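You operate a simulated robot arm through the tools that you are given. There is no shell and no other tool.

The job below is to be done with a simulated two-armed robot. You get a single attempt, and the scene is never put back.

TASK
Pick up the card divider from the table top with one hand, pass it to the other hand and put it on the top of the yellow cart. Set down upright: card divider.
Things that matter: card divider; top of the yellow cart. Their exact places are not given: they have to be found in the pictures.

It is judged by the outcome, as a careful person would: the job done as asked, and still so three seconds after it is handed in. It fails if anything else is knocked over, pushed out of place, dropped, spilled or broken.

THE ROBOT
Two 7-joint arms with two-finger parallel grippers on one trunk, on a base that moves. Base frame: it is fixed to the floor where the robot stands at the start and does not move with it; the origin is under the middle of the robot, x ahead of it, y to its left, z up. Readings come in m, rad, newtons and seconds.
The left shoulder is at the start at [0.07, 0.134, 0.951], the right one opposite. With the tool pointing down near the work surface each hand reaches from about 0.1 to 0.64 m from the robot's upright axis, wherever it stands, measured 20 degrees to its own side. Places, roughly: card divider [-1, -2.25, 0.5]; top of the yellow cart [-2.2, 0.2, 0.8]. Payload 1.57 kg a hand.
The tool frame of a hand sits at the grasp point between the pads (the TCP): z along the fingers, y along the line on which they close. The tips reach 0.03 m beyond it. The gripper opens to 0.08 m. The fingers are 0.017 m wide and 0.012 m thick; the gripper's body (0.04 by 0.082 m) begins 0.08 m behind the TCP.
Orientation is that of the tool frame in the base frame, as a unit quaternion [x, y, z, w]. With the fingers straight down and closing along the base's y, the tool's x points along the base's -x, its y along +y and its z along -z.

THE INTERFACE
- The arms move only by the tool drive_tool. It takes "left_moves", "right_moves" or both (then of equal length, played together; a hand with none holds still); each is a list that holds one entry, the list of rows, each a list of 7 numbers: the shift along the base's x, y, z in m, then the turn, a rotation vector about the base's x, y, z in rad, then the gripper command, from -1 (shut) to 1 (fully open), values between in proportion. In form: [[[dx, dy, dz, ax, ay, az, claw], ...]]. A call has 1 to 20 rows; each row is the pose to reach, as a shift and turn from the pose commanded when the call began. Each row takes 0.2 s and may step no farther than 0.05 m and 0.15 rad from the row before; otherwise, or with a gripper value out of range, the whole call is refused. Where a pose cannot be reached the arm comes as near as it can. A force on the tool above 40 N (or 10 N above the force at the start of the call, whichever is more), or a blocked arm, ends the call early, and 0.2 s more pass. The fingers move at their own pace (about 0.153 m/s each) and stop on an object; they squeeze with about 26 N. The grip force told is the motor's: it shows also when the fingers shut on nothing. Time passes only in rows, and 0.2 s behind the last, so rows that repeat a pose let the fingers close. The reply holds the time, the measured pose of the TCP, the force on the tool along the base axes, the opening and the grip force, in the units named above and with some noise, with the torque about the TCP (base axes, N m) and any sound that the robot's microphone picked up.
- Cameras (640 x 400 px; columns grow to the right, rows downward): "scene" is now at [0.1379, -0.0065, 1.1755]; the picture's right is [-0.08, -1.00, 0.00], its down [-0.61, 0.05, -0.79] and it looks along [0.79, -0.06, -0.61] (base axes); focal length 254 px, centre (320, 200). "left" rides on the left gripper at [0.072, 0.007, -0.122] in its tool frame; the picture's right is [-0.09, 1.00, 0.00], its down [-0.84, -0.08, -0.54] and it looks along [-0.54, -0.05, 0.84] (tool axes); focal length 238 px, centre (320, 200). "right" rides on the right gripper at [0.072, -0.007, -0.122] in its tool frame; the picture's right is [0.09, 1.00, 0.00], its down [-0.84, 0.08, -0.54] and it looks along [-0.54, 0.05, 0.84] (tool axes); focal length 238 px, centre (320, 200).
- camera(camera): a new picture of that camera. It takes no simulated time.
- slide_trunk(by): slides the trunk up (or, below 0, down) by that many m; the arms and the scene camera ride with it, the base frame stays. It gives what a move gives, with no picture.
- drive_base(legs): drives the robot by 1 to 6 legs, each [ahead, left, turn to the left] in m, m and rad, along the robot's own axes; the way and the turn of a leg run together, so that a leg with both is an arc; at most 1.5 m and 3.142 rad a leg. The arms and the cameras ride along, it lands a little off, and it stops where it bumps. It gives what a move gives.
- head_to(pan, tilt): turns the head with the scene camera to pan (to the left, within 1.501 rad either way) and tilt (down, from -0.506 to 1.204), counted from straight ahead of the robot. It gives what a move gives.
- point_at(camera, pixels): for up to 12 pixels [column, row] of the newest picture of that camera ("zoom" is the newest enlarged one), the place [x, y, z] in the base frame of the surface seen there, good to about 0.002 m. It takes no simulated time.
- zoom(camera, box): a new picture of the part [left, top, right, bottom] of that camera's present view, enlarged. It takes no simulated time.
- finish_job(): hands the job in; it is judged then, once.

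Open the grippers and draw the arms clear of the work before you hand the job in, unless the task says otherwise.

The tools are called by a JSON object that holds its "api" and its "payload". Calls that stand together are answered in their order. drive_tool: Moves the arms, as the interface text tells. Its arguments: {"type":"object","properties":{"left_moves":{"type":"array","items":{"type":"array","items":{"type":"array","items":{"type":"number"}}}},"right_moves":{"type":"array","items":{"type":"array","items":{"type":"array","items":{"type":"number"}}}}},"required":[]} The other tools are called the same way: slide_trunk (by) moves the trunk up or down; drive_base (legs) drives the base; head_to (pan, tilt) turns the head that bears the scene camera; camera (camera) takes a picture; point_at (camera, pixels) gives the place of the surface under pixels of a picture; zoom (camera, box) takes an enlarged picture of a part of a camera's view; finish_job () hands the job in.

At the start:

```text
time: 0.0
left_position: [0.5029, 0.2159, 0.843]
left_ee_rot: [-0.001, 1.0, 0.0, 0.0]
left_wrist_force: [0.2, -0.8, 0.0]
left_torque: [0.02, 0.03, -0.02]
left_gripper_width: 0.0798
left_grip_force: 0.1
right_position: [0.436, -0.2096, 0.8565]
right_ee_rot: [0.0, 1.0, -0.001, 0.0]
right_wrist_force: [0.6, -0.2, 0.2]
right_torque: [0.0, -0.03, 0.0]
right_gripper_width: 0.08
right_grip_force: 0.0
trunk travel left (down, up): [-0.525, 0.415]
robot x, y, heading: [-0.0021, 0.0041, -0.001]
head pan, tilt (commanded): [-0.075, 0.653]
```

scene: 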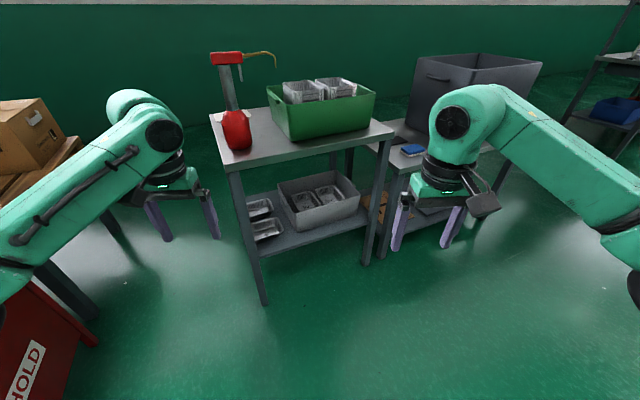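
right: 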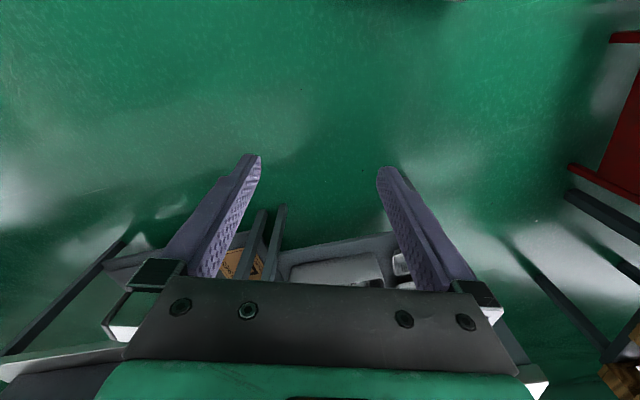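
left: 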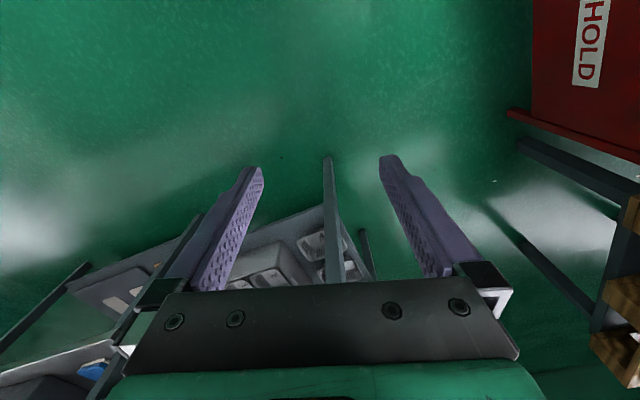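

The scene picture shows a shelf and bins ahead, but neither the divider nor the yellow cart. I turn the head to the right to look toward the divider's rough place.

{"api": "head_to", "payload": {"pan": -1.5, "tilt": 0.4}}

{"api": "camera", "payload": {"camera": "scene"}}

```text
time: 1.6
left_position: [0.5013, 0.2147, 0.8431]
left_ee_rot: [-0.001, 1.0, 0.001, 0.0]
left_wrist_force: [-0.6, 0.8, 0.1]
left_torque: [0.01, 0.02, 0.03]
left_gripper_width: 0.0801
left_grip_force: 0.0
right_position: [0.4368, -0.211, 0.8566]
right_ee_rot: [0.0, 1.0, 0.001, 0.0]
right_wrist_force: [0.9, -0.2, 0.1]
right_torque: [0.03, 0.02, -0.04]
right_gripper_width: 0.0801
right_grip_force: 0.1
trunk travel left (down, up): [-0.525, 0.415]
robot x, y, heading: [-0.0032, -0.0017, 0.004]
head pan, tilt (commanded): [-1.499, 0.4]
```

```text
taken
```

scene: 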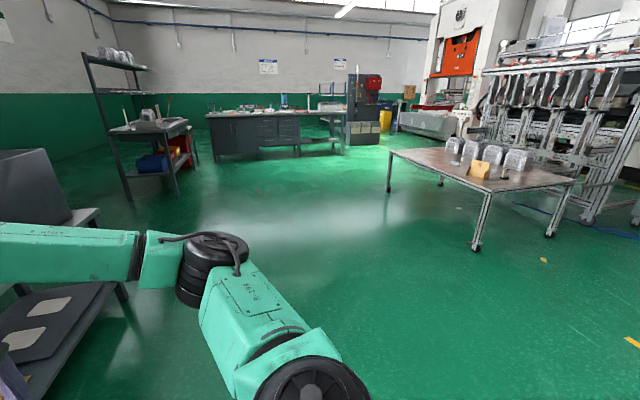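

The table at the right holds a yellow/tan piece at about (478,169) and some clear plastic boxes around (455-520,155). I zoom on it and read some places.

{"api": "zoom", "payload": {"camera": "scene", "box": [380, 110, 600, 250]}}

{"api": "point_at", "payload": {"camera": "scene", "pixels": [[478, 171], [471, 172], [486, 174], [394, 151], [484, 191], [572, 181], [475, 247], [455, 150], [493, 154], [516, 160], [549, 235], [390, 190]]}}

```text
2.86 times, centred on (490, 180) of scene
```

zoom: 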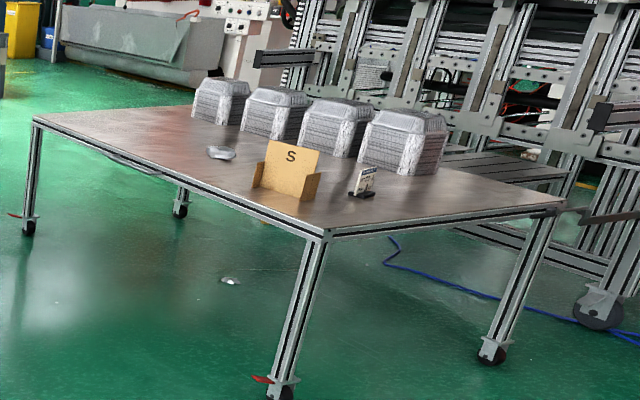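

```text
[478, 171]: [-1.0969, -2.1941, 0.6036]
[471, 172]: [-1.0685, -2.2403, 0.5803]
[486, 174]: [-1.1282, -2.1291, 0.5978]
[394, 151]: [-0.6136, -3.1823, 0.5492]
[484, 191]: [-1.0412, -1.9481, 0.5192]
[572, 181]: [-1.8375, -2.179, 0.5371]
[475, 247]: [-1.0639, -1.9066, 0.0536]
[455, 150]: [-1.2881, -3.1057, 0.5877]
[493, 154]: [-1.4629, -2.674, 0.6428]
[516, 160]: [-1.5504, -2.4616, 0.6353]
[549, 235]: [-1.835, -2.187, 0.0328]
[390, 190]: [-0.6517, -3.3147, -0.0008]
```

The piece marked "S" at zoom (290,165) is probably the card divider, near [-1.1,-2.2,0.58]. I now look left to see the surroundings before turning the base.

{"api": "head_to", "payload": {"pan": 1.5, "tilt": 0.4}}

{"api": "camera", "payload": {"camera": "scene"}}

```text
time: 4.2
left_position: [0.5031, 0.2137, 0.8427]
left_ee_rot: [0.0, 1.0, 0.0, 0.0]
left_wrist_force: [-0.3, 0.3, -0.3]
left_torque: [-0.01, -0.01, -0.02]
left_gripper_width: 0.0799
left_grip_force: 0.1
right_position: [0.4357, -0.2106, 0.857]
right_ee_rot: [0.001, 1.0, -0.001, 0.001]
right_wrist_force: [-0.2, -0.8, 0.0]
right_torque: [-0.01, 0.01, -0.01]
right_gripper_width: 0.08
right_grip_force: 0.0
trunk travel left (down, up): [-0.525, 0.415]
robot x, y, heading: [-0.0013, -0.0007, 0.004]
head pan, tilt (commanded): [1.499, 0.4]
```

```text
taken
```

scene: 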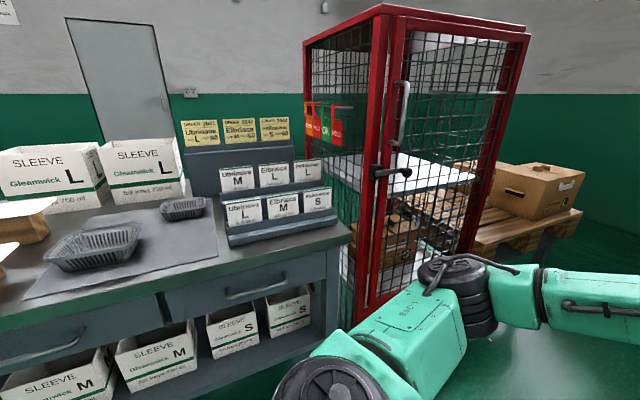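

There is a bench with sleeve boxes and a red cage on the left; I measure how close they are before turning.

{"api": "point_at", "payload": {"camera": "scene", "pixels": [[345, 235], [180, 285], [20, 320], [380, 300], [20, 370], [500, 100], [400, 170], [290, 345], [560, 250], [600, 390]]}}

{"api": "head_to", "payload": {"pan": 0.0, "tilt": 0.6}}

{"api": "camera", "payload": {"camera": "scene"}}

```text
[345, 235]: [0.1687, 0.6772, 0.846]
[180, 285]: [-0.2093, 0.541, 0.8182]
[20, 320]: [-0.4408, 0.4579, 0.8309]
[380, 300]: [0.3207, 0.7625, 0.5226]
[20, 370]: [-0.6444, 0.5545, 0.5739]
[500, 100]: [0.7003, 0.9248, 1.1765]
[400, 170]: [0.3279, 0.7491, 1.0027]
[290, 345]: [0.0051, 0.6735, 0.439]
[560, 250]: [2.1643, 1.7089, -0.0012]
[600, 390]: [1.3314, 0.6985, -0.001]
```

```text
time: 5.8
left_position: [0.5034, 0.2131, 0.8439]
left_ee_rot: [-0.001, 1.0, -0.001, 0.0]
left_wrist_force: [-0.6, -0.2, -1.1]
left_torque: [0.02, 0.0, -0.03]
left_gripper_width: 0.0797
left_grip_force: 0.0
right_position: [0.4362, -0.2098, 0.8548]
right_ee_rot: [0.0, 1.0, 0.0, -0.001]
right_wrist_force: [0.5, -1.1, -0.6]
right_torque: [-0.01, 0.0, 0.01]
right_gripper_width: 0.08
right_grip_force: 0.1
trunk travel left (down, up): [-0.525, 0.415]
robot x, y, heading: [0.0032, -0.0006, 0.004]
head pan, tilt (commanded): [0.0, 0.6]
```

```text
taken
```

scene: 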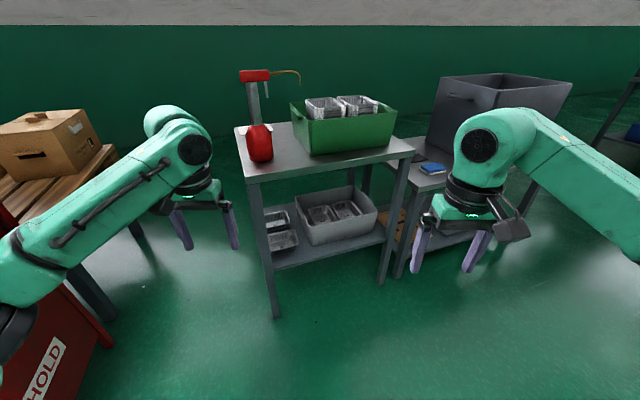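

The shelf ahead seems close to the hands; I measure its near edges and those of the side table before choosing a way out.

{"api": "point_at", "payload": {"camera": "scene", "pixels": [[247, 178], [413, 155], [276, 315], [382, 283], [445, 185], [400, 272], [60, 350], [20, 215], [260, 150], [320, 300], [500, 350], [240, 75]]}}

```text
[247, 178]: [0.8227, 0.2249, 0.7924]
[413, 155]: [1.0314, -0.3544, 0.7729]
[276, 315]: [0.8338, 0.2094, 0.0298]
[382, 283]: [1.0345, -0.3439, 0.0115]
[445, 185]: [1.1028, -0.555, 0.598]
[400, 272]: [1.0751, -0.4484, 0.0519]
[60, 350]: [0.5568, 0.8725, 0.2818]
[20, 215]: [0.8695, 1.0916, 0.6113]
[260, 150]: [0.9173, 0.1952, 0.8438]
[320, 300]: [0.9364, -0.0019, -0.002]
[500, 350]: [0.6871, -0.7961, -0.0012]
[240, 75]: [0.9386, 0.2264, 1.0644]
```

Nearest obstacle ahead is about 0.82 m away, and the hands reach about 0.6 m, so a turn to the right in place is clear. I turn right by 1.2 rad and look around.

{"api": "drive_base", "payload": {"legs": [[0, 0, -1.2]]}}

{"api": "head_to", "payload": {"pan": -1.5, "tilt": 0.4}}

{"api": "camera", "payload": {"camera": "scene"}}

```text
time: 9.1
left_position: [0.3864, -0.3871, 0.8424]
left_ee_rot: [0.559, 0.829, 0.0, 0.0]
left_wrist_force: [-0.1, 0.1, -0.9]
left_torque: [0.02, 0.0, 0.02]
left_gripper_width: 0.0798
left_grip_force: 0.1
right_position: [-0.0333, -0.484, 0.8563]
right_ee_rot: [0.56, 0.828, 0.0, 0.0]
right_wrist_force: [-0.2, 0.1, -0.5]
right_torque: [0.01, -0.01, -0.01]
right_gripper_width: 0.08
right_grip_force: 0.0
trunk travel left (down, up): [-0.525, 0.415]
robot x, y, heading: [-0.0003, 0.0032, -1.188]
head pan, tilt (commanded): [0.0, 0.6]
```

```text
time: 10.7
left_position: [0.3858, -0.3872, 0.8426]
left_ee_rot: [0.559, 0.829, 0.0, 0.0]
left_wrist_force: [-0.3, 0.4, 0.3]
left_torque: [-0.04, 0.0, -0.02]
left_gripper_width: 0.0799
left_grip_force: 0.1
right_position: [-0.0316, -0.4844, 0.8561]
right_ee_rot: [0.56, 0.829, 0.0, -0.001]
right_wrist_force: [-0.1, 1.2, 0.4]
right_torque: [0.0, 0.01, 0.0]
right_gripper_width: 0.0801
right_grip_force: 0.1
trunk travel left (down, up): [-0.525, 0.415]
robot x, y, heading: [0.002, 0.0049, -1.187]
head pan, tilt (commanded): [-1.499, 0.4]
```

```text
taken
```

scene: 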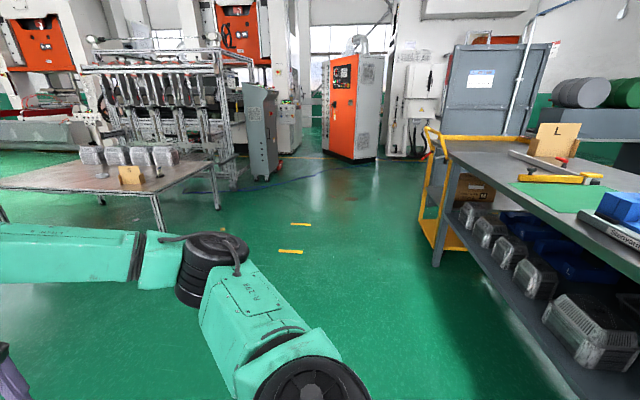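

The yellow cart appears at about (450,190) beyond a bench with an "L" divider. I zoom in on it and measure.

{"api": "zoom", "payload": {"camera": "scene", "box": [400, 110, 620, 250]}}

{"api": "point_at", "payload": {"camera": "scene", "pixels": [[425, 128], [520, 138], [430, 175], [450, 185], [425, 220], [447, 157], [437, 262], [560, 135], [470, 245], [460, 160], [540, 180], [600, 230]]}}

```text
2.86 times, centred on (510, 180) of scene
```

zoom: 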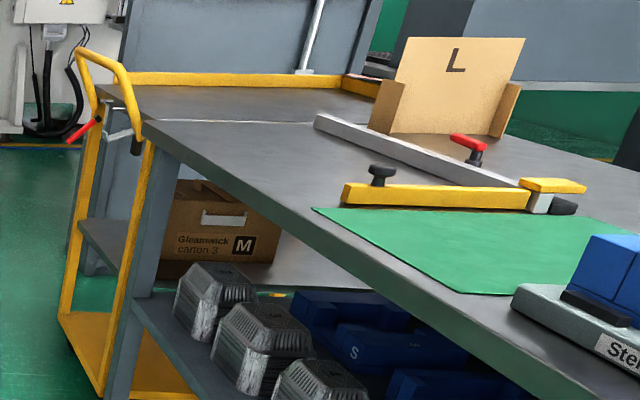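

```text
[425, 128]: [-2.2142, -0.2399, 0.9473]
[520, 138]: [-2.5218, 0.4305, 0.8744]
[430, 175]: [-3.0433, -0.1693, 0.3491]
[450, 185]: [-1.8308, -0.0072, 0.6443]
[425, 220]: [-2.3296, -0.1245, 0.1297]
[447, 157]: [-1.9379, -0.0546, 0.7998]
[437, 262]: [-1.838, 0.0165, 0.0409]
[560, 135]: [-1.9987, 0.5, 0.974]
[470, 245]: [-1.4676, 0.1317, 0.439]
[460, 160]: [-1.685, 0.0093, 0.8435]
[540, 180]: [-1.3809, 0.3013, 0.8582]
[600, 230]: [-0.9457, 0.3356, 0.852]
```

The cart top is near [-2.2,0.2,0.8] with its handle toward y≈-0.24. First I go to the divider: I drive to a lookout about 0.75 m off the table's short edge, then look.

{"api": "drive_base", "payload": {"legs": [[0.5, -0.7, 0], [0.15, -0.95, -0.047]]}}

{"api": "head_to", "payload": {"pan": 0.0, "tilt": 0.6}}

{"api": "camera", "payload": {"camera": "scene"}}

```text
time: 19.8
left_position: [-0.9245, -1.5995, 0.8433]
left_ee_rot: [0.587, 0.809, 0.0, 0.0]
left_wrist_force: [0.0, -0.5, 0.2]
left_torque: [-0.03, 0.0, -0.04]
left_gripper_width: 0.0799
left_grip_force: 0.1
right_position: [-1.3491, -1.6676, 0.8577]
right_ee_rot: [0.589, 0.808, 0.0, 0.0]
right_wrist_force: [0.0, 0.3, -0.9]
right_torque: [-0.02, -0.05, 0.02]
right_gripper_width: 0.0801
right_grip_force: 0.0
trunk travel left (down, up): [-0.525, 0.415]
robot x, y, heading: [-1.2845, -1.183, -1.261]
head pan, tilt (commanded): [-1.499, 0.4]
```

```text
time: 21.4
left_position: [-0.9242, -1.599, 0.8421]
left_ee_rot: [0.586, 0.81, 0.0, 0.0]
left_wrist_force: [-1.2, 0.8, 0.3]
left_torque: [0.0, -0.01, 0.06]
left_gripper_width: 0.0798
left_grip_force: 0.0
right_position: [-1.348, -1.6687, 0.8561]
right_ee_rot: [0.588, 0.809, -0.001, 0.0]
right_wrist_force: [-0.3, -0.1, -0.2]
right_torque: [-0.03, 0.0, -0.05]
right_gripper_width: 0.0801
right_grip_force: 0.1
trunk travel left (down, up): [-0.525, 0.415]
robot x, y, heading: [-1.2841, -1.1914, -1.253]
head pan, tilt (commanded): [0.0, 0.6]
```

```text
taken
```

scene: 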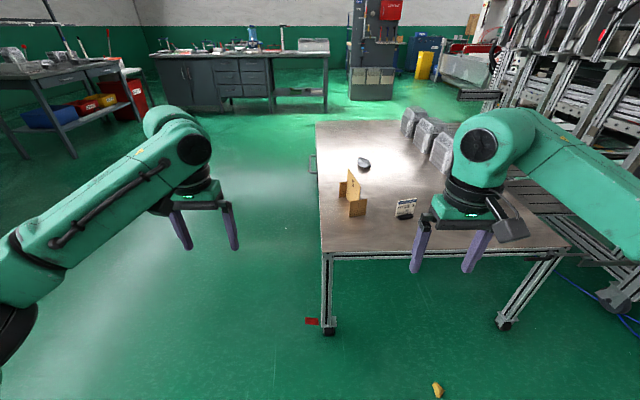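

The divider stands at about (354,193), with a small card holder at (405,208) and a glass-like thing at (363,164) beside it. I zoom in and measure its geometry.

{"api": "zoom", "payload": {"camera": "scene", "box": [310, 140, 438, 220]}}

{"api": "head_to", "payload": {"pan": 0.0, "tilt": 1.2}}

{"api": "camera", "payload": {"camera": "scene"}}

```text
5.00 times, centred on (374, 180) of scene
```

zoom: 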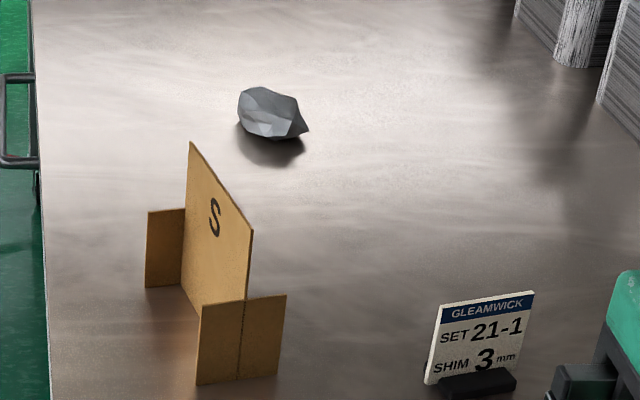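

```text
time: 22.4
left_position: [-0.9246, -1.5982, 0.8417]
left_ee_rot: [0.587, 0.81, 0.0, 0.001]
left_wrist_force: [-1.3, -0.5, 0.3]
left_torque: [0.0, -0.02, 0.02]
left_gripper_width: 0.0799
left_grip_force: 0.1
right_position: [-1.3485, -1.6676, 0.8559]
right_ee_rot: [0.589, 0.808, 0.0, 0.0]
right_wrist_force: [-0.4, 0.7, 0.2]
right_torque: [-0.01, 0.02, 0.03]
right_gripper_width: 0.0797
right_grip_force: 0.0
trunk travel left (down, up): [-0.525, 0.415]
robot x, y, heading: [-1.2831, -1.186, -1.257]
head pan, tilt (commanded): [0.0, 1.201]
```

```text
taken
```

scene: 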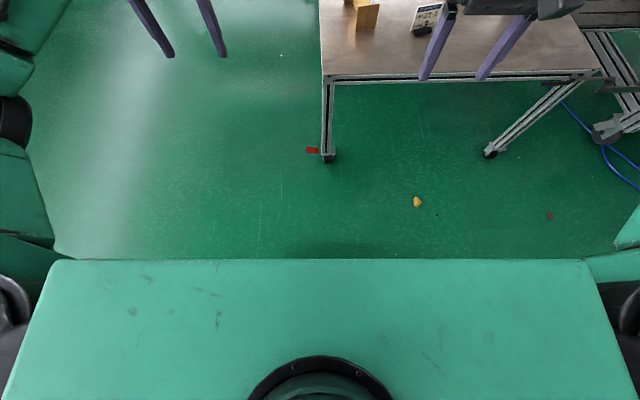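

The divider is a panel with a cross plate at each end, standing roughly along my line of sight. I read its corner points from the zoom picture, and the floor scrap and my own front edge from the scene picture.

{"api": "point_at", "payload": {"camera": "zoom", "pixels": [[192, 150], [249, 235], [220, 200], [150, 215], [182, 213], [206, 310], [283, 300], [203, 378], [238, 372], [278, 372], [150, 282], [215, 290]]}}

{"api": "point_at", "payload": {"camera": "scene", "pixels": [[320, 262], [60, 265], [580, 264], [417, 202], [326, 156], [490, 152], [313, 150], [322, 76], [545, 77], [320, 254]]}}

```text
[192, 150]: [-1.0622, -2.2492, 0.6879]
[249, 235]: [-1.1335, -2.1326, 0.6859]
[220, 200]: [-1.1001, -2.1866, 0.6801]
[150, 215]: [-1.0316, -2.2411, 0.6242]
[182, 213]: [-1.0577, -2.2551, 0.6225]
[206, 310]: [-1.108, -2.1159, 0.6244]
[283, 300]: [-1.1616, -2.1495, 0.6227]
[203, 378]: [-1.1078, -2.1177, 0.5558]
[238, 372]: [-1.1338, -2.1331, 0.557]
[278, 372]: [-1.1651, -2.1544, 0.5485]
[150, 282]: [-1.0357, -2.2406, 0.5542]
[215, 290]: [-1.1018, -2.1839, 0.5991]
```

```text
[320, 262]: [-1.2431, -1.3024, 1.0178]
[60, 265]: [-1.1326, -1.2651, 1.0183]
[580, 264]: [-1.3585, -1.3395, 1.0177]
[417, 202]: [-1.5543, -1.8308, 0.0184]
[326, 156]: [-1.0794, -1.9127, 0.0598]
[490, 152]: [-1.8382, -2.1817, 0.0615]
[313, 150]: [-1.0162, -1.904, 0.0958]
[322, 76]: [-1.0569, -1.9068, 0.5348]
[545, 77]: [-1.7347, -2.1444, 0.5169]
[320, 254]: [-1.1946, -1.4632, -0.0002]
```

The panel top runs from [-1.062,-2.249,0.69] to [-1.134,-2.133,0.69], standing on the table at z≈0.55. Before picking, I scout the cart to choose which hand should place it: turn right 1.5 rad and look back over the right shoulder.

{"api": "drive_base", "payload": {"legs": [[0, 0, -1.5]]}}

{"api": "head_to", "payload": {"pan": -1.37, "tilt": 0.3}}

{"api": "camera", "payload": {"camera": "scene"}}

```text
time: 26.5
left_position: [-1.675, -1.5673, 0.8425]
left_ee_rot: [0.983, 0.183, 0.0, 0.0]
left_wrist_force: [-0.5, -0.4, -0.1]
left_torque: [-0.04, 0.05, -0.03]
left_gripper_width: 0.0798
left_grip_force: 0.0
right_position: [-1.7654, -1.1472, 0.8549]
right_ee_rot: [0.983, 0.182, 0.0, 0.0]
right_wrist_force: [-0.1, 0.3, -0.6]
right_torque: [-0.01, 0.02, 0.01]
right_gripper_width: 0.08
right_grip_force: 0.0
trunk travel left (down, up): [-0.525, 0.415]
robot x, y, heading: [-1.2841, -1.1885, -2.772]
head pan, tilt (commanded): [0.0, 1.201]
```

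```text
time: 28.0
left_position: [-1.6759, -1.5685, 0.842]
left_ee_rot: [0.983, 0.183, 0.0, 0.0]
left_wrist_force: [0.6, 0.0, 0.2]
left_torque: [-0.04, -0.05, -0.03]
left_gripper_width: 0.08
left_grip_force: 0.0
right_position: [-1.766, -1.1477, 0.8559]
right_ee_rot: [0.983, 0.183, 0.0, 0.001]
right_wrist_force: [0.2, -0.1, 0.6]
right_torque: [-0.03, -0.01, -0.02]
right_gripper_width: 0.0802
right_grip_force: 0.0
trunk travel left (down, up): [-0.525, 0.415]
robot x, y, heading: [-1.2831, -1.1895, -2.775]
head pan, tilt (commanded): [-1.37, 0.3]
```

```text
taken
```

scene: 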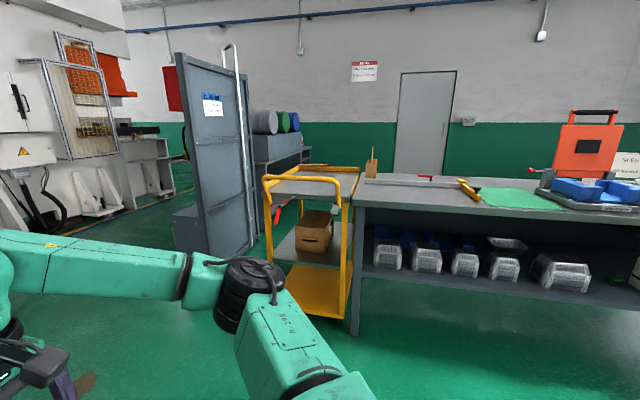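

The cart is at (310,185) with its handle toward me and a door panel just to its left. I zoom in and measure the cart top and handle.

{"api": "zoom", "payload": {"camera": "scene", "box": [230, 140, 390, 240]}}

{"api": "point_at", "payload": {"camera": "scene", "pixels": [[302, 179], [265, 180], [338, 179], [300, 188], [340, 188], [310, 174], [303, 166], [358, 172], [286, 170], [240, 235], [255, 60], [358, 200]]}}

```text
4.00 times, centred on (310, 190) of scene
```

zoom: 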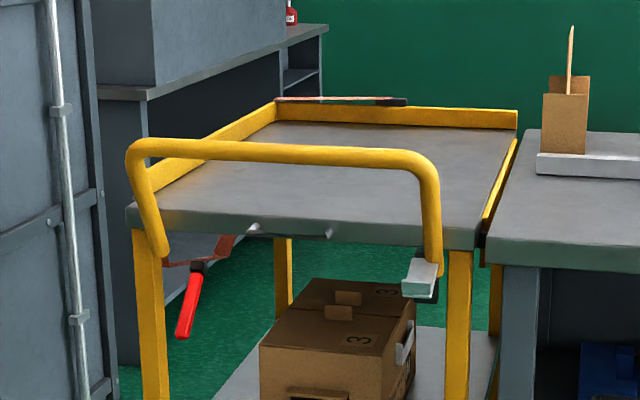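

```text
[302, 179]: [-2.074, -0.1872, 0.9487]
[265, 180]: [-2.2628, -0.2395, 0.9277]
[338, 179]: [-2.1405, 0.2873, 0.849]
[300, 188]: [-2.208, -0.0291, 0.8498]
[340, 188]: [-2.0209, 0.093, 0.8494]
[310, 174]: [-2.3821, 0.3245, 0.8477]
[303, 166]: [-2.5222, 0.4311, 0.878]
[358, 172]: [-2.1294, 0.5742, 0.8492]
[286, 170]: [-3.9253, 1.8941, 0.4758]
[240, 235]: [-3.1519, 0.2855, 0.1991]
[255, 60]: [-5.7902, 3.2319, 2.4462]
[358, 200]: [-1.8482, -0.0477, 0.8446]
```

I read the cart's corners and handle from the zoom picture.

{"api": "point_at", "payload": {"camera": "zoom", "pixels": [[132, 210], [475, 238], [512, 120], [278, 118], [150, 148], [300, 152], [425, 170], [435, 250], [160, 240], [320, 200], [500, 235], [520, 200]]}}

{"api": "point_at", "payload": {"camera": "zoom", "pixels": [[90, 380], [70, 100], [270, 235], [150, 380], [460, 380], [185, 320], [240, 140], [400, 140], [230, 200], [400, 225], [505, 250], [100, 200]]}}

```text
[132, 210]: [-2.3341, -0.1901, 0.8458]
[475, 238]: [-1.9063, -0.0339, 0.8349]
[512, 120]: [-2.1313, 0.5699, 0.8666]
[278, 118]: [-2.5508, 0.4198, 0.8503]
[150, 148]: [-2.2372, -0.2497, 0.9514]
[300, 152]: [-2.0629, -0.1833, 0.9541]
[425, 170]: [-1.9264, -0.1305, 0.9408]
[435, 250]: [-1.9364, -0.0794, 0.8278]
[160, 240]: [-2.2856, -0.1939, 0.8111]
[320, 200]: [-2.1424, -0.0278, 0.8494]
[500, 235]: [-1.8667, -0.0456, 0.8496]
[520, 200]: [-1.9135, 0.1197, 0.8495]
```

```text
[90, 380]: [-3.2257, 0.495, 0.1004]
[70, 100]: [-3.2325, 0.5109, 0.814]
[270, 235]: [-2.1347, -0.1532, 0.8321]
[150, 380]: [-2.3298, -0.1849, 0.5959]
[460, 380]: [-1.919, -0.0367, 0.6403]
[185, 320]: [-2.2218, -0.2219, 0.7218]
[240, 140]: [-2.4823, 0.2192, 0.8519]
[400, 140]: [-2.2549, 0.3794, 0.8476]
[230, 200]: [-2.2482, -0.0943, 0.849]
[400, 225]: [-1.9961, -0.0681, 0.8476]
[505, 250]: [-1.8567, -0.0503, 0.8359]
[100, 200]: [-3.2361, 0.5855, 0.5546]
```

The cart top is a flat tray at z≈0.85 with corners near (-2.33,-0.19), (-1.91,-0.03), (-2.13,0.57), (-2.55,0.42), a handle bar in front at z≈0.95 and open space on its west side. I'll pick with the right hand and place with the left. I now drive to the table's east side, standing off from the divider so the panel lies crosswise to me.

{"api": "drive_base", "payload": {"legs": [[-0.756, 0.355, 0], [0, 0, 0.183], [0.244, 0.464, 0]]}}

{"api": "head_to", "payload": {"pan": 0.0, "tilt": 0.75}}

{"api": "camera", "payload": {"camera": "scene"}}

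```text
time: 35.8
left_position: [-0.7526, -2.2212, 0.8426]
left_ee_rot: [0.965, 0.263, 0.001, 0.0]
left_wrist_force: [-0.3, 0.0, 0.1]
left_torque: [0.02, -0.01, -0.01]
left_gripper_width: 0.0799
left_grip_force: 0.1
right_position: [-0.9116, -1.8215, 0.8552]
right_ee_rot: [0.965, 0.263, 0.0, 0.0]
right_wrist_force: [-0.6, 0.0, 0.2]
right_torque: [-0.03, -0.01, 0.02]
right_gripper_width: 0.08
right_grip_force: 0.0
trunk travel left (down, up): [-0.525, 0.415]
robot x, y, heading: [-0.4243, -1.7801, -2.608]
head pan, tilt (commanded): [-1.37, 0.3]
```

```text
time: 37.3
left_position: [-0.7532, -2.221, 0.8426]
left_ee_rot: [0.965, 0.264, 0.001, 0.001]
left_wrist_force: [-0.4, 0.1, -0.9]
left_torque: [-0.02, -0.03, 0.0]
left_gripper_width: 0.08
left_grip_force: 0.0
right_position: [-0.9108, -1.8222, 0.8546]
right_ee_rot: [0.965, 0.263, 0.001, 0.0]
right_wrist_force: [-0.4, 0.1, -0.4]
right_torque: [0.0, -0.01, 0.04]
right_gripper_width: 0.0801
right_grip_force: 0.0
trunk travel left (down, up): [-0.525, 0.415]
robot x, y, heading: [-0.4284, -1.7801, -2.608]
head pan, tilt (commanded): [0.0, 0.75]
```

```text
taken
```

scene: 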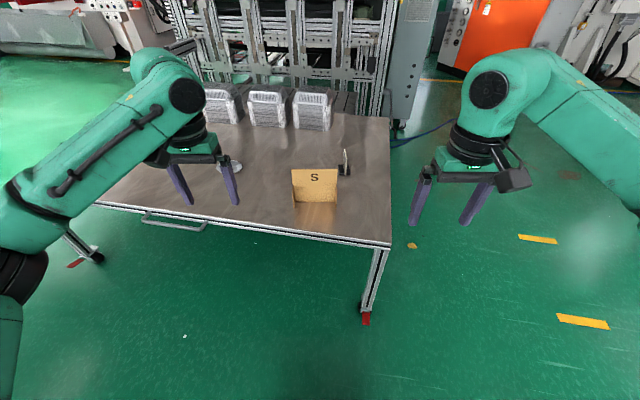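

The divider faces me at (315,187), with the card holder behind at (345,162) and a clear piece at (232,164) to the left. I zoom and measure again from this side, including the table edge and its side handle.

{"api": "zoom", "payload": {"camera": "scene", "box": [240, 130, 400, 230]}}

{"api": "point_at", "payload": {"camera": "scene", "pixels": [[175, 226], [145, 213], [205, 226], [389, 246], [100, 205], [366, 318], [240, 165], [345, 160], [470, 95], [560, 110], [620, 200], [200, 110]]}}

```text
4.00 times, centred on (320, 180) of scene
```

zoom: 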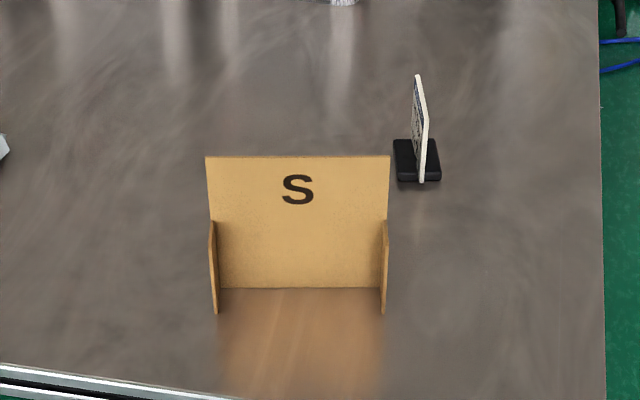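

```text
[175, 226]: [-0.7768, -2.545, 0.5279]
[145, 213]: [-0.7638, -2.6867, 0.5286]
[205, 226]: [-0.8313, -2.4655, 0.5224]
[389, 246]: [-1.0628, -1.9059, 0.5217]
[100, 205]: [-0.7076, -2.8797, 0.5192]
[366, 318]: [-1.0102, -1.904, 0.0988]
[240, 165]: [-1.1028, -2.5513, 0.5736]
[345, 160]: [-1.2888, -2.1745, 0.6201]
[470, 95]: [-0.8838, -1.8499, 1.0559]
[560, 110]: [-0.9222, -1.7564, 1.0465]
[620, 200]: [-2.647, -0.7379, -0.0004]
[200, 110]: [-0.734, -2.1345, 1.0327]
```

I measure the panel's corners and end plates in the fresh zoom.

{"api": "point_at", "payload": {"camera": "zoom", "pixels": [[209, 161], [386, 161], [298, 162], [222, 280], [378, 280], [300, 280], [211, 240], [386, 240], [215, 308], [384, 308], [300, 340], [412, 80]]}}

{"api": "point_at", "payload": {"camera": "zoom", "pixels": [[418, 76], [420, 165], [405, 178], [438, 178], [345, 220], [260, 220]]}}

```text
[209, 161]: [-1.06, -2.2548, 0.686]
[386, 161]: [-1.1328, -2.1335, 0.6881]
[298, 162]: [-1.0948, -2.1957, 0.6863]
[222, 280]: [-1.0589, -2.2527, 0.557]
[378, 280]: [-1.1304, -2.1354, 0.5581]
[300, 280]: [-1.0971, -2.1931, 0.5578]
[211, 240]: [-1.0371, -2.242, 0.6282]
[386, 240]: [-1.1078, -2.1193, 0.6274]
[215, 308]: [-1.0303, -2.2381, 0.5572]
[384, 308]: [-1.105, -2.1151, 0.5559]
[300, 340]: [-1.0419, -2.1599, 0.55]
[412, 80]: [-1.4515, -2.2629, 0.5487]
```

```text
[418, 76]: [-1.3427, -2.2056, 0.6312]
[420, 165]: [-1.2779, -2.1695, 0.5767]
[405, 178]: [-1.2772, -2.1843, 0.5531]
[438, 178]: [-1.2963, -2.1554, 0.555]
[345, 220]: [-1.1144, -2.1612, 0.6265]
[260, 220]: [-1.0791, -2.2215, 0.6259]
```

The panel's front face runs (-1.060,-2.255) to (-1.133,-2.134), top z 0.688, and my heading already matches its normal. I check elbow heights, then drive 0.285 m ahead to stand 0.5 m from the panel.

{"api": "point_at", "payload": {"camera": "scene", "pixels": [[20, 280], [10, 350], [50, 195], [120, 130], [30, 230], [190, 175], [235, 203], [160, 170]]}}

{"api": "drive_base", "payload": {"legs": [[0.285, 0.013, 0.005]]}}

{"api": "camera", "payload": {"camera": "scene"}}

```text
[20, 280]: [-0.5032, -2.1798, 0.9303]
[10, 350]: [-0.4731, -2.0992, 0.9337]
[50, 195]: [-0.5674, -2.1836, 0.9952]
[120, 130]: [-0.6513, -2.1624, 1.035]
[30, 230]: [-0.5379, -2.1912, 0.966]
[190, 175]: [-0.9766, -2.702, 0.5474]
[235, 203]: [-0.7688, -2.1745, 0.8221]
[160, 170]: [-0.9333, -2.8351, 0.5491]
```

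```text
time: 39.3
left_position: [-0.9959, -2.3855, 0.8412]
left_ee_rot: [0.964, 0.267, 0.0, 0.0]
left_wrist_force: [-0.8, 0.1, -0.4]
left_torque: [0.0, 0.01, -0.02]
left_gripper_width: 0.0802
left_grip_force: 0.0
right_position: [-1.1569, -1.9861, 0.8564]
right_ee_rot: [0.964, 0.266, -0.001, 0.0]
right_wrist_force: [0.0, 0.8, -0.1]
right_torque: [-0.01, 0.0, -0.01]
right_gripper_width: 0.0801
right_grip_force: 0.0
trunk travel left (down, up): [-0.525, 0.415]
robot x, y, heading: [-0.6754, -1.9405, -2.602]
head pan, tilt (commanded): [0.0, 0.75]
```

```text
taken
```

scene: 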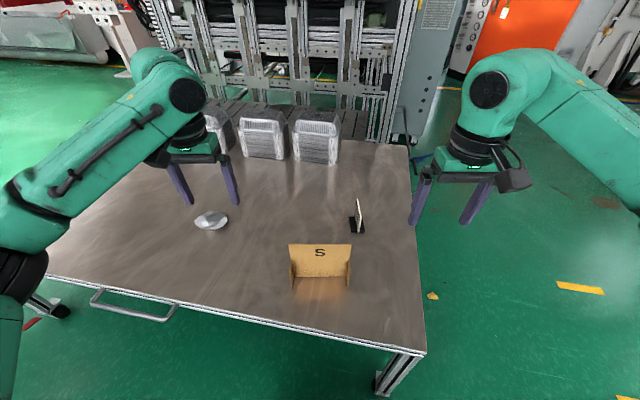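

I'm now at 0.5 m from the panel with the divider at (320,262) centred between the hands. I turn the right hand +90° and the left hand -90° about the vertical so both close across the panel with their cameras outward.

{"api": "drive_tool", "payload": {"right_moves": [[[0, 0, 0, 0, 0, 0.143, 1], [0, 0, 0, 0, 0, 0.286, 1], [0, 0, 0, 0, 0, 0.429, 1], [0, 0, 0, 0, 0, 0.571, 1], [0, 0, 0, 0, 0, 0.714, 1], [0, 0, 0, 0, 0, 0.857, 1], [0, 0, 0, 0, 0, 1.0, 1], [0, 0, 0, 0, 0, 1.143, 1], [0, 0, 0, 0, 0, 1.286, 1], [0, 0, 0, 0, 0, 1.429, 1], [0, 0, 0, 0, 0, 1.571, 1], [0, 0, 0, 0, 0, 1.571, 1]]], "left_moves": [[[0, 0, 0, 0, 0, -0.143, 1], [0, 0, 0, 0, 0, -0.286, 1], [0, 0, 0, 0, 0, -0.429, 1], [0, 0, 0, 0, 0, -0.571, 1], [0, 0, 0, 0, 0, -0.714, 1], [0, 0, 0, 0, 0, -0.857, 1], [0, 0, 0, 0, 0, -1.0, 1], [0, 0, 0, 0, 0, -1.143, 1], [0, 0, 0, 0, 0, -1.286, 1], [0, 0, 0, 0, 0, -1.429, 1], [0, 0, 0, 0, 0, -1.571, 1], [0, 0, 0, 0, 0, -1.571, 1]]]}}

{"api": "camera", "payload": {"camera": "scene"}}

```text
time: 41.9
left_position: [-0.9957, -2.3847, 0.8437]
left_ee_rot: [0.87, -0.493, 0.0, 0.0]
left_wrist_force: [-0.3, 0.1, 0.0]
left_torque: [0.01, -0.01, 0.04]
left_gripper_width: 0.0801
left_grip_force: 0.0
right_position: [-0.9062, -1.9931, 0.8763]
right_ee_rot: [0.492, 0.871, 0.0, 0.0]
right_wrist_force: [0.8, 0.4, 0.5]
right_torque: [-0.02, 0.0, 0.0]
right_gripper_width: 0.0803
right_grip_force: 0.0
right hand out of reach, approached as far as the arm can: row 4, 5, 6, 7, 8, 9, 10, 11, 12
trunk travel left (down, up): [-0.525, 0.415]
robot x, y, heading: [-0.6757, -1.9417, -2.602]
head pan, tilt (commanded): [0.0, 0.75]
```

```text
taken
```

scene: 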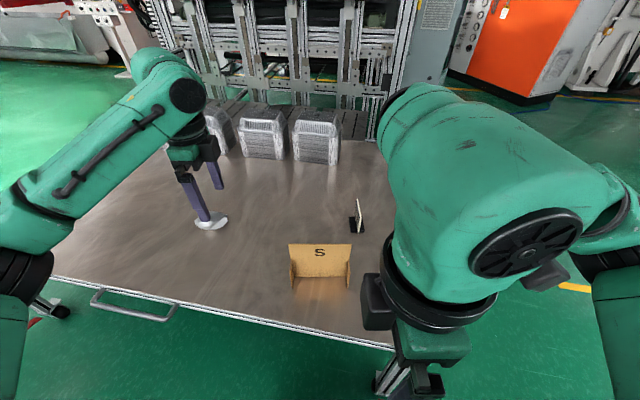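

The left hand turned well, but the right arm hit a wrist limit and folded inward to about 0.22 m ahead of me (its body shows at (500,250)). I turn the right hand back by the same angle and check where it goes.

{"api": "drive_tool", "payload": {"right_moves": [[[0, 0, 0, 0, 0, -0.143, 1], [0, 0, 0, 0, 0, -0.286, 1], [0, 0, 0, 0, 0, -0.429, 1], [0, 0, 0, 0, 0, -0.571, 1], [0, 0, 0, 0, 0, -0.714, 1], [0, 0, 0, 0, 0, -0.857, 1], [0, 0, 0, 0, 0, -1.0, 1], [0, 0, 0, 0, 0, -1.143, 1], [0, 0, 0, 0, 0, -1.286, 1], [0, 0, 0, 0, 0, -1.429, 1], [0, 0, 0, 0, 0, -1.571, 1], [0, 0, 0, 0, 0, -1.571, 1]]]}}

{"api": "camera", "payload": {"camera": "scene"}}

```text
time: 44.1
left_position: [-0.9954, -2.3852, 0.8426]
left_ee_rot: [0.87, -0.492, 0.001, -0.001]
left_wrist_force: [-0.8, 1.0, -0.4]
left_torque: [-0.03, -0.04, -0.01]
left_gripper_width: 0.0801
left_grip_force: 0.0
right_position: [-0.9009, -1.9891, 0.8803]
right_ee_rot: [0.932, 0.363, 0.001, -0.003]
right_wrist_force: [-3.0, -0.1, -0.2]
right_torque: [0.12, -0.4, 0.17]
right_gripper_width: 0.0797
right_grip_force: 0.2
trunk travel left (down, up): [-0.525, 0.415]
robot x, y, heading: [-0.6719, -1.9408, -2.602]
head pan, tilt (commanded): [0.0, 0.75]
stopped in row 10 (right hand): the force on the tool passed its limit at 64 N (the readings are from after the stop); the commanded pose is now the measured one
```

```text
taken
```

scene: 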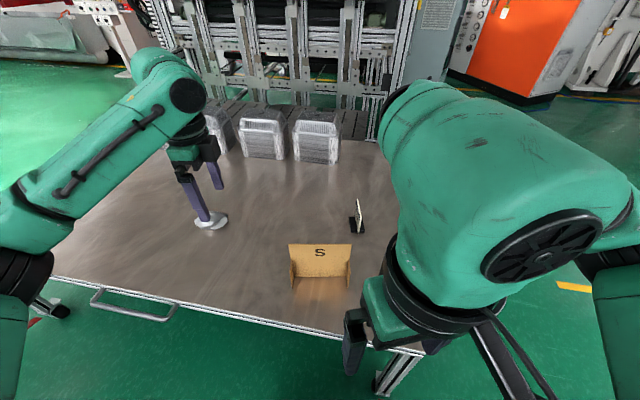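

The right hand, turning back near my chest, touched itself (64 N) and stopped; nothing else was contacted. I move it forward away from the chest first and then out to the right.

{"api": "drive_tool", "payload": {"right_moves": [[[-0.03, -0.018, 0, 0, 0, 0, 1], [-0.06, -0.036, 0, 0, 0, 0, 1], [-0.09, -0.054, 0, 0, 0, 0, 1], [-0.12, -0.072, 0, 0, 0, 0, 1], [-0.15, -0.09, 0, 0, 0, 0, 1], [-0.18, -0.108, 0, 0, 0, 0, 1], [-0.2, -0.079, -0.005, 0, 0, 0, 1], [-0.217, -0.05, -0.01, 0, 0, 0, 1], [-0.235, -0.02, -0.015, 0, 0, 0, 1], [-0.25, 0.008, -0.02, 0, 0, 0, 1], [-0.25, 0.008, -0.02, 0, 0, 0, 1]]]}}

{"api": "camera", "payload": {"camera": "scene"}}

```text
time: 46.5
left_position: [-0.9962, -2.3853, 0.842]
left_ee_rot: [0.87, -0.493, 0.001, -0.001]
left_wrist_force: [0.0, 0.3, -0.1]
left_torque: [0.02, 0.02, -0.01]
left_gripper_width: 0.0799
left_grip_force: 0.1
right_position: [-1.153, -1.982, 0.8559]
right_ee_rot: [0.932, 0.362, 0.001, -0.002]
right_wrist_force: [-0.7, 0.1, 0.1]
right_torque: [0.03, -0.05, 0.01]
right_gripper_width: 0.0797
right_grip_force: 0.1
trunk travel left (down, up): [-0.525, 0.415]
robot x, y, heading: [-0.672, -1.9415, -2.602]
head pan, tilt (commanded): [0.0, 0.75]
```

```text
taken
```

scene: 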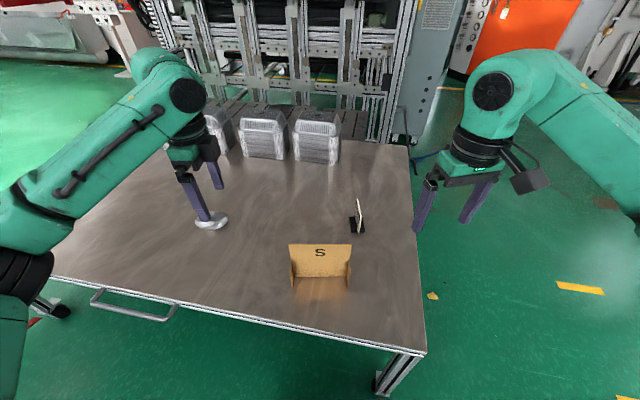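

The right arm is back in its outward posture at (490,150). I try turning it the other way (negative yaw), half the angle first, to see if that is within the wrist's range.

{"api": "drive_tool", "payload": {"right_moves": [[[0, 0, 0, 0, 0, -0.147, 1], [0, 0, 0, 0, 0, -0.294, 1], [0, 0, 0, 0, 0, -0.441, 1], [0, 0, 0, 0, 0, -0.588, 1], [0, 0, 0, 0, 0, -0.735, 1], [0, 0, 0, 0, 0, -0.882, 1], [0, 0, 0, 0, 0, -0.882, 1]]]}}

```text
time: 48.1
left_position: [-0.9958, -2.3845, 0.8422]
left_ee_rot: [0.87, -0.493, 0.0, 0.001]
left_wrist_force: [-0.1, 0.2, -0.1]
left_torque: [0.0, 0.01, -0.01]
left_gripper_width: 0.08
left_grip_force: 0.0
right_position: [-1.1507, -1.982, 0.859]
right_ee_rot: [0.997, -0.071, 0.0, -0.002]
right_wrist_force: [-0.6, 0.2, -0.2]
right_torque: [0.02, 0.02, -0.01]
right_gripper_width: 0.0801
right_grip_force: 0.1
trunk travel left (down, up): [-0.525, 0.415]
robot x, y, heading: [-0.6711, -1.9385, -2.604]
head pan, tilt (commanded): [0.0, 0.75]
```

No limit warning and the position held, so I finish the turn so the right hand also closes across the panel.

{"api": "drive_tool", "payload": {"right_moves": [[[0, 0, 0, 0, 0, -0.147, 1], [0, 0, 0, 0, 0, -0.294, 1], [0, 0, 0, 0, 0, -0.441, 1], [0, 0, 0, 0, 0, -0.588, 1], [0, 0, 0, 0, 0, -0.735, 1], [0, 0, 0, 0, 0, -0.882, 1], [0, 0, 0, 0, 0, -0.882, 1]]]}}

{"api": "camera", "payload": {"camera": "scene"}}

```text
time: 49.7
left_position: [-0.9959, -2.3849, 0.8418]
left_ee_rot: [0.87, -0.492, 0.0, 0.0]
left_wrist_force: [0.3, -0.2, 0.0]
left_torque: [-0.01, -0.01, 0.04]
left_gripper_width: 0.0799
left_grip_force: 0.1
right_position: [-1.1508, -1.9816, 0.8596]
right_ee_rot: [0.872, -0.49, 0.002, -0.001]
right_wrist_force: [1.2, -0.8, 0.1]
right_torque: [0.01, 0.0, 0.02]
right_gripper_width: 0.0801
right_grip_force: 0.0
trunk travel left (down, up): [-0.525, 0.415]
robot x, y, heading: [-0.6736, -1.9454, -2.605]
head pan, tilt (commanded): [0.0, 0.75]
```

```text
taken
```

scene: 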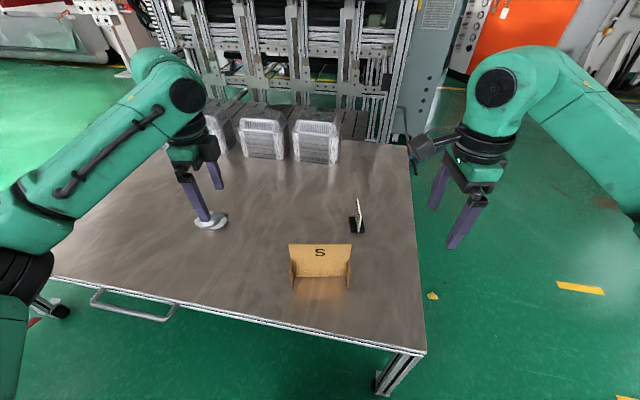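

Both hands now close across the panel. I tilt the right hand by 0.8 rad about my forward axis so its fingers point left and down, leaving room above the panel for the left hand.

{"api": "drive_tool", "payload": {"right_moves": [[[0, 0, 0, -0.1146, -0.0682, 0, 1], [0, 0, 0, -0.2292, -0.1363, 0, 1], [0, 0, 0, -0.3438, -0.2045, 0, 1], [0, 0, 0, -0.4584, -0.2727, 0, 1], [0, 0, 0, -0.573, -0.3408, 0, 1], [0, 0, 0, -0.6875, -0.409, 0, 1], [0, 0, 0, -0.6875, -0.409, 0, 1]]]}}

{"api": "camera", "payload": {"camera": "scene"}}

{"api": "camera", "payload": {"camera": "right"}}

```text
time: 51.3
left_position: [-0.9949, -2.3852, 0.8419]
left_ee_rot: [0.87, -0.492, 0.001, 0.0]
left_wrist_force: [-1.1, 0.0, -0.5]
left_torque: [0.02, 0.0, -0.03]
left_gripper_width: 0.08
left_grip_force: 0.0
right_position: [-1.1521, -1.9806, 0.8599]
right_ee_rot: [0.803, -0.45, 0.339, 0.194]
right_wrist_force: [0.5, -0.6, -0.4]
right_torque: [0.0, -0.01, -0.01]
right_gripper_width: 0.08
right_grip_force: 0.0
trunk travel left (down, up): [-0.525, 0.415]
robot x, y, heading: [-0.6775, -1.9441, -2.603]
head pan, tilt (commanded): [0.0, 0.75]
```

```text
taken
```

scene: 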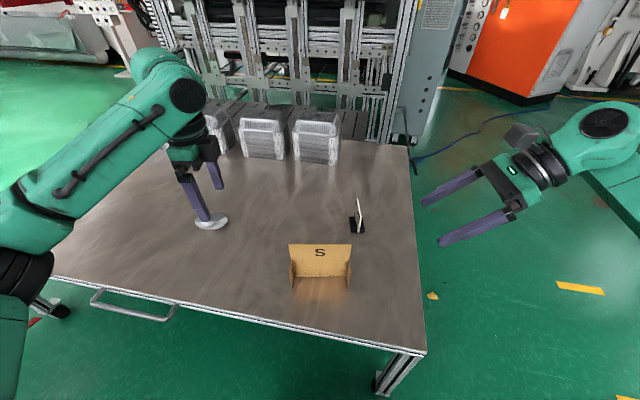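

```text
taken
```

right: 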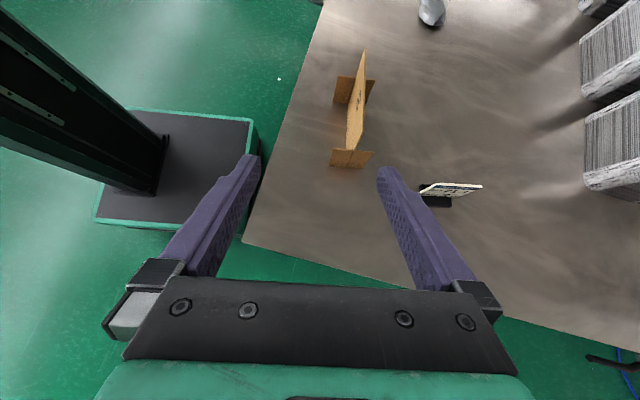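

The tilt works, and the right camera view shows my base platform clear of the table. I measure the base's corner there, then lower the trunk 0.13 m.

{"api": "point_at", "payload": {"camera": "right", "pixels": [[250, 120], [257, 150], [135, 110], [97, 222], [160, 190], [355, 150], [365, 52], [350, 155], [433, 205], [470, 187], [332, 160], [371, 157]]}}

{"api": "slide_trunk", "payload": {"by": -0.13}}

{"api": "camera", "payload": {"camera": "right"}}

{"api": "camera", "payload": {"camera": "scene"}}

```text
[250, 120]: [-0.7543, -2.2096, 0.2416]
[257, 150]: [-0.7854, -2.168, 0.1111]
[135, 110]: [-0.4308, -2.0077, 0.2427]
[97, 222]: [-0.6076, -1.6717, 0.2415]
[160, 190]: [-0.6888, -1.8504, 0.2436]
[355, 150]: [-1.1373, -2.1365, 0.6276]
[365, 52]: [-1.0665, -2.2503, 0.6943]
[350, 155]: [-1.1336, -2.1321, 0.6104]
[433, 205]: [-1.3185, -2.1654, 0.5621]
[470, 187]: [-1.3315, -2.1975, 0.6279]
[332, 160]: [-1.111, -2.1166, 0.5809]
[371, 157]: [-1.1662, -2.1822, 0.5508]
```

```text
time: 52.9
left_position: [-0.9954, -2.3839, 0.7121]
left_ee_rot: [0.871, -0.492, 0.0, -0.001]
left_wrist_force: [0.7, -0.4, 0.5]
left_torque: [-0.02, 0.02, -0.02]
left_gripper_width: 0.0802
left_grip_force: 0.1
right_position: [-1.1509, -1.9807, 0.7295]
right_ee_rot: [0.804, -0.449, 0.339, 0.193]
right_wrist_force: [0.4, 0.2, 0.7]
right_torque: [-0.01, -0.01, 0.01]
right_gripper_width: 0.0801
right_grip_force: 0.0
trunk travel left (down, up): [-0.395, 0.545]
robot x, y, heading: [-0.6782, -1.9398, -2.602]
head pan, tilt (commanded): [0.0, 0.75]
```

```text
taken
```

right: 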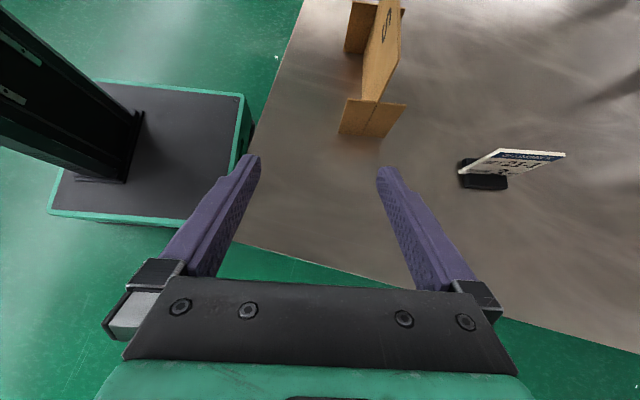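

```text
taken
```

scene: 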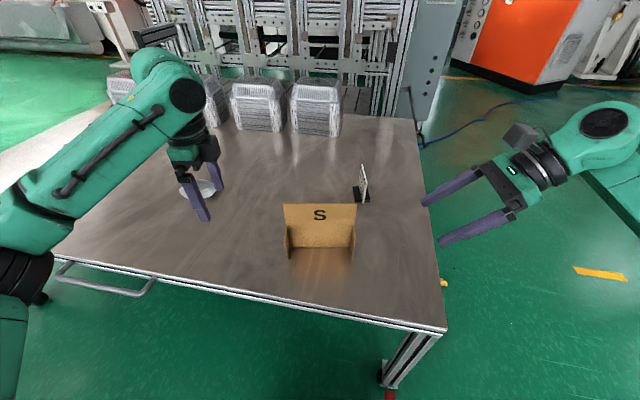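

The base front is only about 0.21 m ahead of my axis, so there's room. The divider and card holder read consistently; I move the right hand to the pre-grasp point just beyond the panel's right top corner.

{"api": "drive_tool", "payload": {"right_moves": [[[-0.0006, -0.031, -0.001, 0, 0, 0, 1], [-0.0012, -0.061, -0.002, 0, 0, 0, 1], [-0.0018, -0.092, -0.004, 0, 0, 0, 1], [-0.0023, -0.1226, -0.005, 0, 0, 0, 1], [-0.0023, -0.1226, -0.005, 0, 0, 0, 1]]]}}

{"api": "camera", "payload": {"camera": "right"}}

{"api": "zoom", "payload": {"camera": "scene", "box": [240, 110, 480, 260]}}

```text
time: 54.1
left_position: [-0.9952, -2.3842, 0.7138]
left_ee_rot: [0.87, -0.493, 0.001, 0.001]
left_wrist_force: [-0.4, 0.2, -0.1]
left_torque: [-0.02, 0.0, -0.01]
left_gripper_width: 0.0799
left_grip_force: 0.0
right_position: [-1.1578, -2.1057, 0.7259]
right_ee_rot: [0.804, -0.449, 0.339, 0.193]
right_wrist_force: [0.4, 0.4, -0.7]
right_torque: [0.02, -0.05, -0.01]
right_gripper_width: 0.0798
right_grip_force: 0.0
trunk travel left (down, up): [-0.395, 0.545]
robot x, y, heading: [-0.6727, -1.9451, -2.604]
head pan, tilt (commanded): [0.0, 0.75]
```

```text
taken
```

right: 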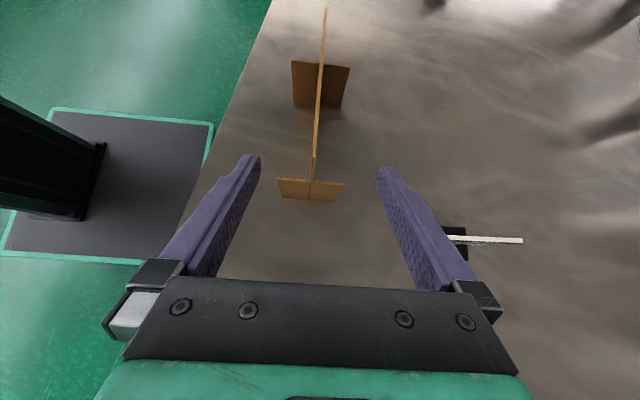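

```text
2.67 times, centred on (360, 185) of scene
```

zoom: 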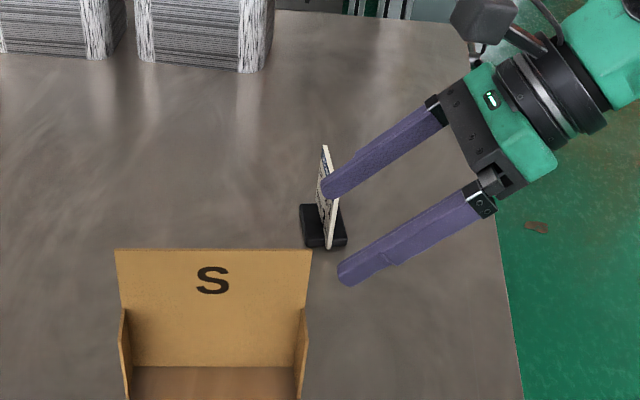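

The right camera shows the panel edge (column ~315) lying between the open fingers. I check the panel's top edge against the fingertips in this same picture for centring.

{"api": "point_at", "payload": {"camera": "right", "pixels": [[313, 155], [316, 120], [320, 80], [325, 20], [259, 158], [380, 170], [261, 170], [379, 180], [311, 182], [285, 182], [340, 187]]}}

```text
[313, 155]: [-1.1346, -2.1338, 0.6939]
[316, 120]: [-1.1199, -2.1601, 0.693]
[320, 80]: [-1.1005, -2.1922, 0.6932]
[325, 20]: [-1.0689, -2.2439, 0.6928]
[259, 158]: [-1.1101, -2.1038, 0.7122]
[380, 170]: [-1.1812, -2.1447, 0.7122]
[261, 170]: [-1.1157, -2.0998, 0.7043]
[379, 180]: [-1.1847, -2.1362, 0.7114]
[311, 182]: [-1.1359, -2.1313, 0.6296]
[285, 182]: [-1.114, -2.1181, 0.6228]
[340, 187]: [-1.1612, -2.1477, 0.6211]
```

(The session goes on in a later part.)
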